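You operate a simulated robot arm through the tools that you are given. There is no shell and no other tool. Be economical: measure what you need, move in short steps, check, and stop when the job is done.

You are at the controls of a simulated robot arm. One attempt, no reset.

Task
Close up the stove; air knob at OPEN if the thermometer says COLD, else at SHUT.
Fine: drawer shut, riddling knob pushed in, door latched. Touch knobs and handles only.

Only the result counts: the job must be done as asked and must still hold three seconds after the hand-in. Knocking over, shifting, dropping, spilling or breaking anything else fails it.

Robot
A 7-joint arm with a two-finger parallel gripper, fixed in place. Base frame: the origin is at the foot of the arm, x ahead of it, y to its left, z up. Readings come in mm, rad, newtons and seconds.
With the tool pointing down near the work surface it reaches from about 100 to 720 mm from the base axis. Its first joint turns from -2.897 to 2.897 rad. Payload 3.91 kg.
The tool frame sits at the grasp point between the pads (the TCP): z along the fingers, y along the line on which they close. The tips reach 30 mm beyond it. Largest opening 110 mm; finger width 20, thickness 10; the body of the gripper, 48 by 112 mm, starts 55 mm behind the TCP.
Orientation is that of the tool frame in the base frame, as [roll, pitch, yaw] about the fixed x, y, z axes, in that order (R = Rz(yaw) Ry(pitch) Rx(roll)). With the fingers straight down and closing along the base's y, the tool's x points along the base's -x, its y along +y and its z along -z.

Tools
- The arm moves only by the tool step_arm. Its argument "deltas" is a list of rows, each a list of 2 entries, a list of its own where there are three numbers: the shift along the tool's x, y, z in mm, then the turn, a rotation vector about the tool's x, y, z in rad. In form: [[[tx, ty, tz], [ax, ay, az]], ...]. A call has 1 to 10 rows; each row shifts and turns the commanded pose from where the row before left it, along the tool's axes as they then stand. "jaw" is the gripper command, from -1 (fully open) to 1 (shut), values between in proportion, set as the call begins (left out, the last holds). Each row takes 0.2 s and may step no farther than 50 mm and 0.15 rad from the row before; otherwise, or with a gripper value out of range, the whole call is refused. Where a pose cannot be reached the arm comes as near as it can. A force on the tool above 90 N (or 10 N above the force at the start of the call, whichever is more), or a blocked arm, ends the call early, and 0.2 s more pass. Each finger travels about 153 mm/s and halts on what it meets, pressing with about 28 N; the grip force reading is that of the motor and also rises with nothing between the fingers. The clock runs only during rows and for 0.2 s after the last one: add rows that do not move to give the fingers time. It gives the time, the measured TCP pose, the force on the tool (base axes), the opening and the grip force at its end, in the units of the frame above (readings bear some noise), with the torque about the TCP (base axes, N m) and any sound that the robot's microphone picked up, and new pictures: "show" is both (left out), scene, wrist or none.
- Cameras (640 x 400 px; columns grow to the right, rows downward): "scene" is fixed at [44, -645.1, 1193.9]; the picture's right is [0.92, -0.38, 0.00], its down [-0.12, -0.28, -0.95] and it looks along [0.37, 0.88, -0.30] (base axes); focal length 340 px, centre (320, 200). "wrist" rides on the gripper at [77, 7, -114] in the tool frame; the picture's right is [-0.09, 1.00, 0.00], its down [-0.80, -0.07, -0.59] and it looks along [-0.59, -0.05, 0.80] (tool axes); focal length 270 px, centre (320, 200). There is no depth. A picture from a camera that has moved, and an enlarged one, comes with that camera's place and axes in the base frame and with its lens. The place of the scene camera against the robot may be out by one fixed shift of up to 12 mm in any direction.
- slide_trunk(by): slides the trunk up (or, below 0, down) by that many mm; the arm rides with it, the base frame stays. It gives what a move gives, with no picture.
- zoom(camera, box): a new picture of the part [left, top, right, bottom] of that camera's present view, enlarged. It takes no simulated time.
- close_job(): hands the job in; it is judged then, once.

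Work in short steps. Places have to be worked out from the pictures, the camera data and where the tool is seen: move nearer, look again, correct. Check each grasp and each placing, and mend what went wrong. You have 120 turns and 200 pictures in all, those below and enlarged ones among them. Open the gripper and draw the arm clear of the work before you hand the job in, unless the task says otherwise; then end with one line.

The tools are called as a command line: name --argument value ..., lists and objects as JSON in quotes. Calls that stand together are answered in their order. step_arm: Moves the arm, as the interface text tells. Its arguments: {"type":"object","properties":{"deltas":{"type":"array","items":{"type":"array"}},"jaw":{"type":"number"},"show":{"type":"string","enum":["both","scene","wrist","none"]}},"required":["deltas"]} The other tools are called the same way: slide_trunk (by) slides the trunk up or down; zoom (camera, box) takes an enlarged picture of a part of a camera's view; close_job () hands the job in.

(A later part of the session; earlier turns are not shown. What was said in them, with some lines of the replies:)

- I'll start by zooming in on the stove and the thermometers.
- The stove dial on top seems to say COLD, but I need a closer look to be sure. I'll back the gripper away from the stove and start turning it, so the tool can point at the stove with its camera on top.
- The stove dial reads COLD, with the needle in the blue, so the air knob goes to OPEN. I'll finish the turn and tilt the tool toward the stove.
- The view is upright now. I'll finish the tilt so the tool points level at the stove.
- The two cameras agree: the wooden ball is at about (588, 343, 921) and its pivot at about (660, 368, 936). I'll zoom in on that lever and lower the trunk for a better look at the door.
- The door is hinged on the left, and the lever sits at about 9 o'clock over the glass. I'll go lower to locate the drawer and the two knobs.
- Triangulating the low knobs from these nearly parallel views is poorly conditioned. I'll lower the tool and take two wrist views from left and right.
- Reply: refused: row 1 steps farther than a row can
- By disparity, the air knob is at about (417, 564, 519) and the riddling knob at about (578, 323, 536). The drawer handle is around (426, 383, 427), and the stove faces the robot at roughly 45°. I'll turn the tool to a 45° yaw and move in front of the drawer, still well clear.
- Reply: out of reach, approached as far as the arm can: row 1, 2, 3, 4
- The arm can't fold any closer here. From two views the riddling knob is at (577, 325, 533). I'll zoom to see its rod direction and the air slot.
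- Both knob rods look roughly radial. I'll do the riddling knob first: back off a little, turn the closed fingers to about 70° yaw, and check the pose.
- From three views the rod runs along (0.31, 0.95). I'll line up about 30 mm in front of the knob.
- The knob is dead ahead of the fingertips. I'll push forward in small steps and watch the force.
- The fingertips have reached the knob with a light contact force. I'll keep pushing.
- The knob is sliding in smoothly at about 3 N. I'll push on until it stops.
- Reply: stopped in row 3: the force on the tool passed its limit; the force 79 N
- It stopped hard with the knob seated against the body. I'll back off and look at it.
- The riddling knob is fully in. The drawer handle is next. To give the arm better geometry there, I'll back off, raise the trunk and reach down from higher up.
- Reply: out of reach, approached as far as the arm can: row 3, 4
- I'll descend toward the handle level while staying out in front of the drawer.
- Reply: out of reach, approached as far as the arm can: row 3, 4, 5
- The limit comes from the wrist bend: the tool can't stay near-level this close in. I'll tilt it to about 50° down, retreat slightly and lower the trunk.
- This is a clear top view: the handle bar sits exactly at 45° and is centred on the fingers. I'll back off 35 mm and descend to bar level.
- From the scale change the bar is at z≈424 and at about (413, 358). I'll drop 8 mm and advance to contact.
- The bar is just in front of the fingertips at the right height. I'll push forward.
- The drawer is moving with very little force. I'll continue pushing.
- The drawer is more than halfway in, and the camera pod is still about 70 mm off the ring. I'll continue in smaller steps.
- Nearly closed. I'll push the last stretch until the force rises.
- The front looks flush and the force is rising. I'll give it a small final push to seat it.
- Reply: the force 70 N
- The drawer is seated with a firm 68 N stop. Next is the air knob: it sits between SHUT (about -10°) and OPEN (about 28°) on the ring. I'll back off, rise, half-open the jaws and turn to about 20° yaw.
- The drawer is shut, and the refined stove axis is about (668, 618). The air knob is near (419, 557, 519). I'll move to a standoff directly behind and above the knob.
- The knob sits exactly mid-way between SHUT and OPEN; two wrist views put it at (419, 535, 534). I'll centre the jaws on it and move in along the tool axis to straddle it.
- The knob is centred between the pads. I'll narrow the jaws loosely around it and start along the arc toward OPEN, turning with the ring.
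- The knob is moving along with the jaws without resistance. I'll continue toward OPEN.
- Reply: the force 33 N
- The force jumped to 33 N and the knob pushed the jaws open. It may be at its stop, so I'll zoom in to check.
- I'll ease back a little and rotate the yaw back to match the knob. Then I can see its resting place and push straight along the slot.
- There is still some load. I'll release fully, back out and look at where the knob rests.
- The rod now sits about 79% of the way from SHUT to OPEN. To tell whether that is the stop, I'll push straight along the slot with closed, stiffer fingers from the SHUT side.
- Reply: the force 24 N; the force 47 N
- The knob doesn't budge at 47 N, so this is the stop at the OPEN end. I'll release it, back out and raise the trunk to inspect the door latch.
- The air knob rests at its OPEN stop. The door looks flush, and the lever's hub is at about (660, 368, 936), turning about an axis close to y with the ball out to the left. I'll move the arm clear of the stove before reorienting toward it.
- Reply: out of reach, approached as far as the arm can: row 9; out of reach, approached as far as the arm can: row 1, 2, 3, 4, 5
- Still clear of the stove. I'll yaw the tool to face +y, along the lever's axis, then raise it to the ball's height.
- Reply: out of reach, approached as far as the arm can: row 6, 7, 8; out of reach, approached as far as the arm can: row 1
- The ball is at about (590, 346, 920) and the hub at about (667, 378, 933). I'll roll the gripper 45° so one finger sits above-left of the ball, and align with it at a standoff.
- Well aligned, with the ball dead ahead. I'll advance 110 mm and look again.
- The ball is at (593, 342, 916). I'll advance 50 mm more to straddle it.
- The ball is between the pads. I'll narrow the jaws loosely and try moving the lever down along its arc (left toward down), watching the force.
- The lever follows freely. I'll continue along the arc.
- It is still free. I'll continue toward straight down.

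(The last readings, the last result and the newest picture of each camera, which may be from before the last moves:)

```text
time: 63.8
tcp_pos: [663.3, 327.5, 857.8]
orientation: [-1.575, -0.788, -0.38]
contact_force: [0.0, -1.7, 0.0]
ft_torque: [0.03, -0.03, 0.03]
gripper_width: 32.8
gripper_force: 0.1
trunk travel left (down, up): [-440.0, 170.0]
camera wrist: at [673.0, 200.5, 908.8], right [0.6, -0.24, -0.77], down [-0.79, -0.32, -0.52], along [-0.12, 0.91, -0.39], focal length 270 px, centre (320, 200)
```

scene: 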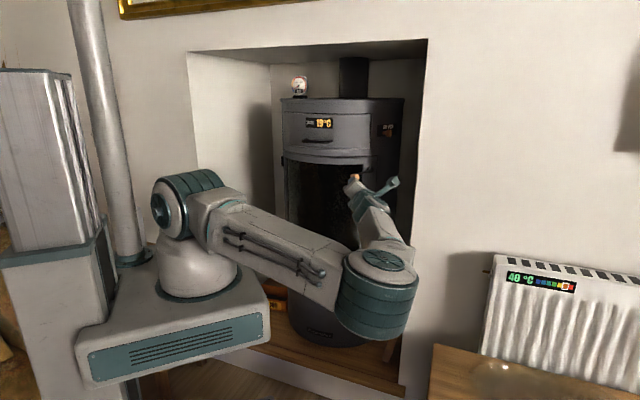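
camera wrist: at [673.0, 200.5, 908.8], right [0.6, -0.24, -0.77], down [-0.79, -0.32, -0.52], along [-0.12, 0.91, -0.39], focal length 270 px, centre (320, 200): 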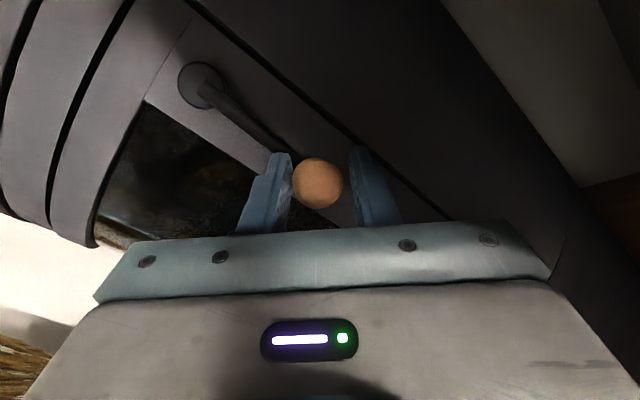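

zoom --camera "scene" --box '[330, 130, 420, 200]'

zoom --camera "wrist" --box '[120, 30, 440, 230]'

```text
5.71 times, centred on (375, 165) of scene
camera zoom: at [44.0, -645.1, 1193.9], right [0.92, -0.38, 0.0], down [-0.12, -0.28, -0.95], along [0.37, 0.88, -0.3], focal length 1940 px, centre (6, 400)
```

zoom: 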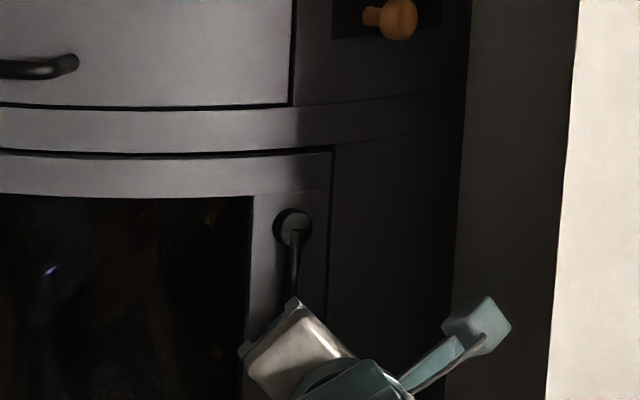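

```text
2.00 times, centred on (280, 130) of wrist
camera zoom: at [673.0, 200.5, 908.8], right [0.6, -0.24, -0.77], down [-0.79, -0.32, -0.52], along [-0.12, 0.91, -0.39], focal length 541 px, centre (400, 340)
```

zoom: 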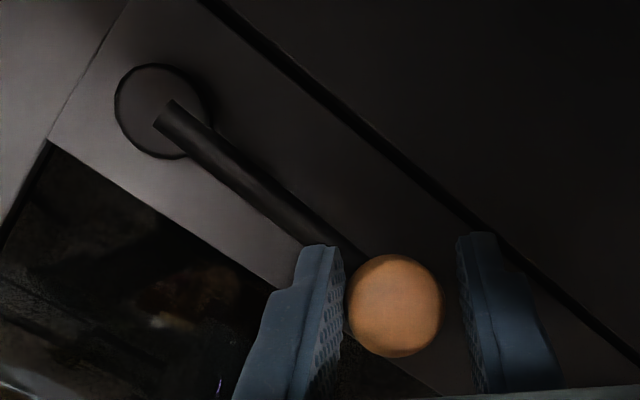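

The lever now hangs straight down, parallel to the door edge. I'll nudge it a little farther to feel for its stop.

step_arm --deltas '[[[2.6, 2.6, 1.4], [0, 0, 0]], [[2.6, 2.6, 1.4], [0, 0, 0]]]' --show "wrist"

```text
time: 64.4
tcp_pos: [668.1, 327.7, 856.6]
orientation: [-1.574, -0.788, -0.378]
contact_force: [-22.2, -20.7, -7.2]
ft_torque: [0.09, -0.43, 0.79]
gripper_width: 35.2
gripper_force: 1.6
trunk travel left (down, up): [-440.0, 170.0]
camera wrist: at [678.8, 199.8, 908.5], right [0.6, -0.24, -0.77], down [-0.79, -0.32, -0.52], along [-0.12, 0.91, -0.39], focal length 270 px, centre (320, 200)
```

wrist: 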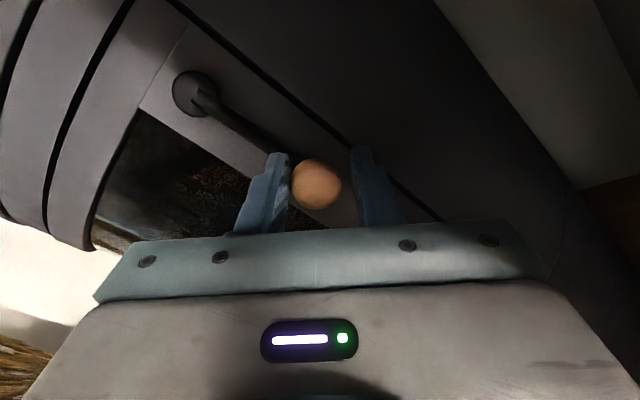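

The lever is firmly at its stop, pointing straight down, with about 31 N reaction. I'll ease off, open the jaws and back straight out to inspect the door.

step_arm --deltas '[[[-2.5, -2.5, -1.4], [0, 0, 0]], [[0, 0, 0], [0, 0, 0]], [[0, 0, -30], [0, 0, 0]], [[0, 0, -40], [0, 0, 0]], [[0, 0, -40], [0, 0, 0]]]' --jaw 0 --show "both"

zoom --camera "wrist" --box '[200, 0, 520, 220]'

zoom --camera "scene" --box '[330, 130, 420, 200]'

```text
time: 65.6
tcp_pos: [624.2, 226.8, 856.3]
orientation: [-1.575, -0.788, -0.381]
contact_force: [0.5, -0.7, -0.3]
ft_torque: [0.05, 0.0, 0.04]
gripper_width: 54.9
gripper_force: 0.2
trunk travel left (down, up): [-440.0, 170.0]
camera wrist: at [635.3, 98.6, 908.0], right [0.6, -0.24, -0.77], down [-0.79, -0.32, -0.52], along [-0.12, 0.91, -0.39], focal length 270 px, centre (320, 200)
```

scene: 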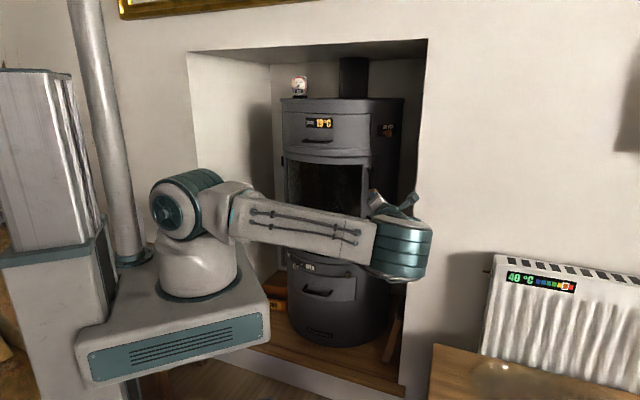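
wrist: 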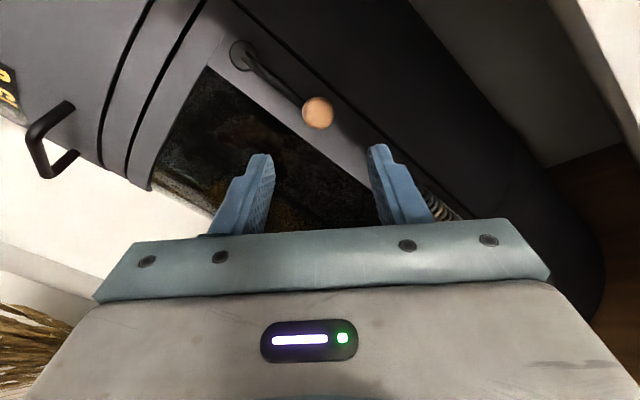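

```text
1.82 times, centred on (360, 110) of wrist
camera zoom: at [635.3, 98.6, 908.0], right [0.6, -0.24, -0.77], down [-0.79, -0.32, -0.52], along [-0.12, 0.91, -0.39], focal length 491 px, centre (247, 364)
```

zoom: 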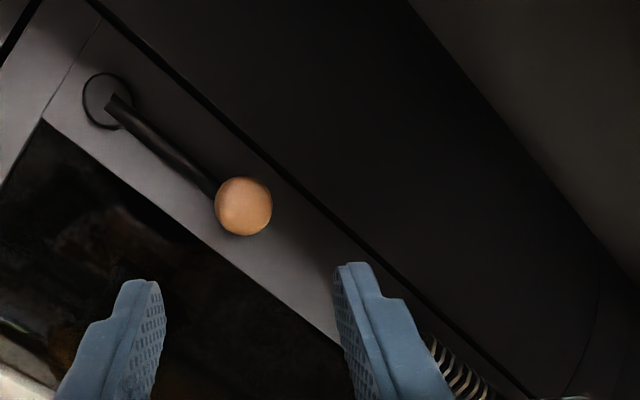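

```text
5.71 times, centred on (375, 165) of scene
camera zoom: at [44.0, -645.1, 1193.9], right [0.92, -0.38, 0.0], down [-0.12, -0.28, -0.95], along [0.37, 0.88, -0.3], focal length 1940 px, centre (6, 400)
```

zoom: 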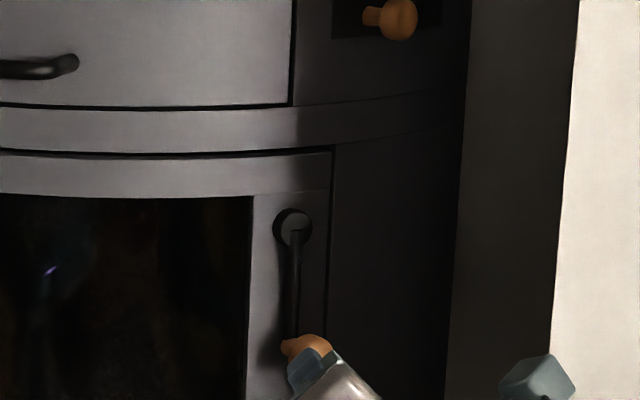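

The lever hangs down and the door edge is flush. I'll draw the arm back and take final checks of all the controls.

step_arm --deltas '[[[0, 0, -40], [0, 0, 0]], [[-20, -20, -30], [0, 0, 0]], [[-20, -20, -30], [0, 0, 0]]]' --show "both"

zoom --camera "scene" --box '[270, 235, 390, 310]'

zoom --camera "scene" --box '[330, 130, 420, 200]'

```text
time: 66.4
tcp_pos: [533.9, 153.8, 857.6]
orientation: [-1.577, -0.787, -0.381]
contact_force: [-0.2, -0.9, 0.2]
ft_torque: [0.05, 0.02, -0.02]
gripper_width: 54.9
gripper_force: 0.1
trunk travel left (down, up): [-440.0, 170.0]
camera wrist: at [545.4, 27.3, 908.8], right [0.6, -0.24, -0.77], down [-0.79, -0.32, -0.52], along [-0.12, 0.91, -0.39], focal length 270 px, centre (320, 200)
```

scene: 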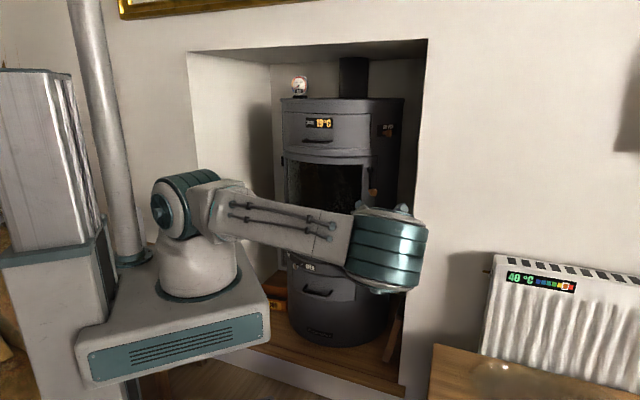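
wrist: 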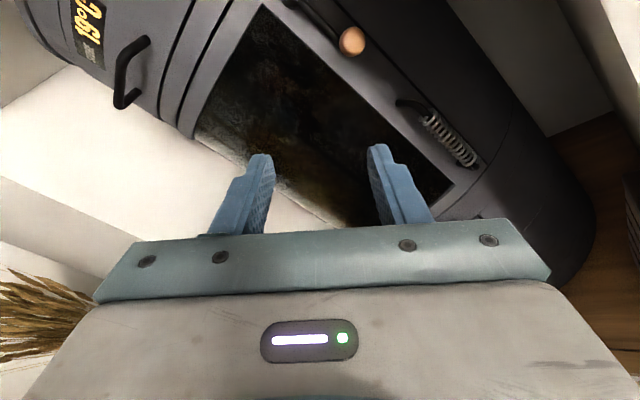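

```text
5.33 times, centred on (330, 272) of scene
camera zoom: at [44.0, -645.1, 1193.9], right [0.92, -0.38, 0.0], down [-0.12, -0.28, -0.95], along [0.37, 0.88, -0.3], focal length 1811 px, centre (267, -187)
```

zoom: 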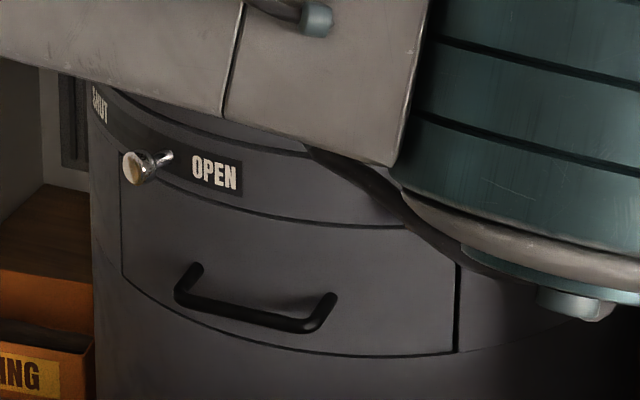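

```text
5.71 times, centred on (375, 165) of scene
camera zoom: at [44.0, -645.1, 1193.9], right [0.92, -0.38, 0.0], down [-0.12, -0.28, -0.95], along [0.37, 0.88, -0.3], focal length 1940 px, centre (6, 400)
```

zoom: 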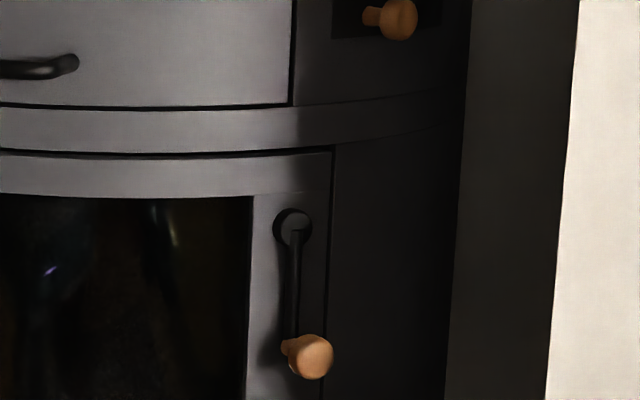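

The lever is down, the drawer shut, and the air knob at its OPEN stop. I'll raise the trunk to uncover the riddling knob, then recheck it and the dial.

slide_trunk --by 165

zoom --camera "scene" --box '[270, 235, 390, 310]'

zoom --camera "scene" --box '[270, 70, 420, 164]'

```text
time: 68.3
tcp_pos: [534.4, 154.5, 1022.4]
orientation: [-1.574, -0.787, -0.379]
contact_force: [0.0, -0.1, -0.1]
ft_torque: [0.0, -0.02, 0.0]
gripper_width: 55.0
gripper_force: 0.0
trunk travel left (down, up): [-605.0, 5.0]
```

```text
5.33 times, centred on (330, 272) of scene
camera zoom: at [44.0, -645.1, 1193.9], right [0.92, -0.38, 0.0], down [-0.12, -0.28, -0.95], along [0.37, 0.88, -0.3], focal length 1811 px, centre (267, -187)
```

zoom: 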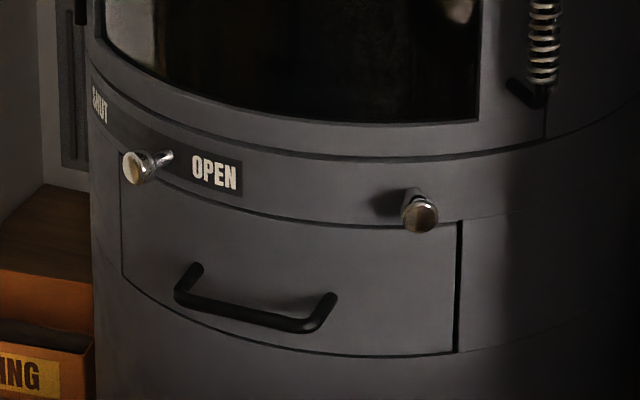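

```text
4.26 times, centred on (345, 117) of scene
camera zoom: at [44.0, -645.1, 1193.9], right [0.92, -0.38, 0.0], down [-0.12, -0.28, -0.95], along [0.37, 0.88, -0.3], focal length 1445 px, centre (214, 553)
```

zoom: 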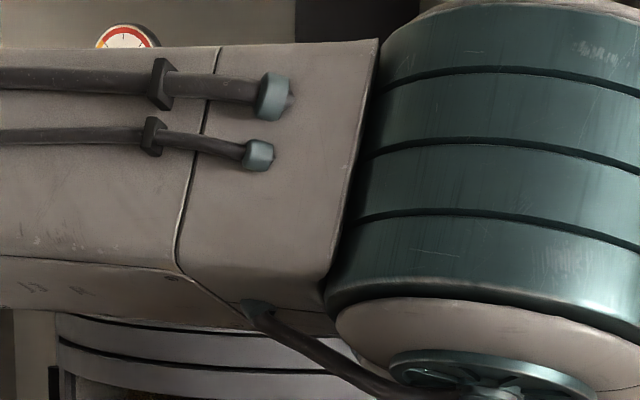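

All checks agree: the drawer is flush, the riddling knob is seated, the air knob is at its OPEN stop, and the lever is down on a flush door. The gripper is open and clear, so I'm handing in.

close_job

```text
The job is handed in.
```

I closed up the stove and handed it in: drawer shut, riddling knob in, air knob at its OPEN stop because the dial read COLD, and door lever turned down to its stop on a flush door. I took lever-down as latched from its stop and the door edge; I heard no click and didn't tug the door.
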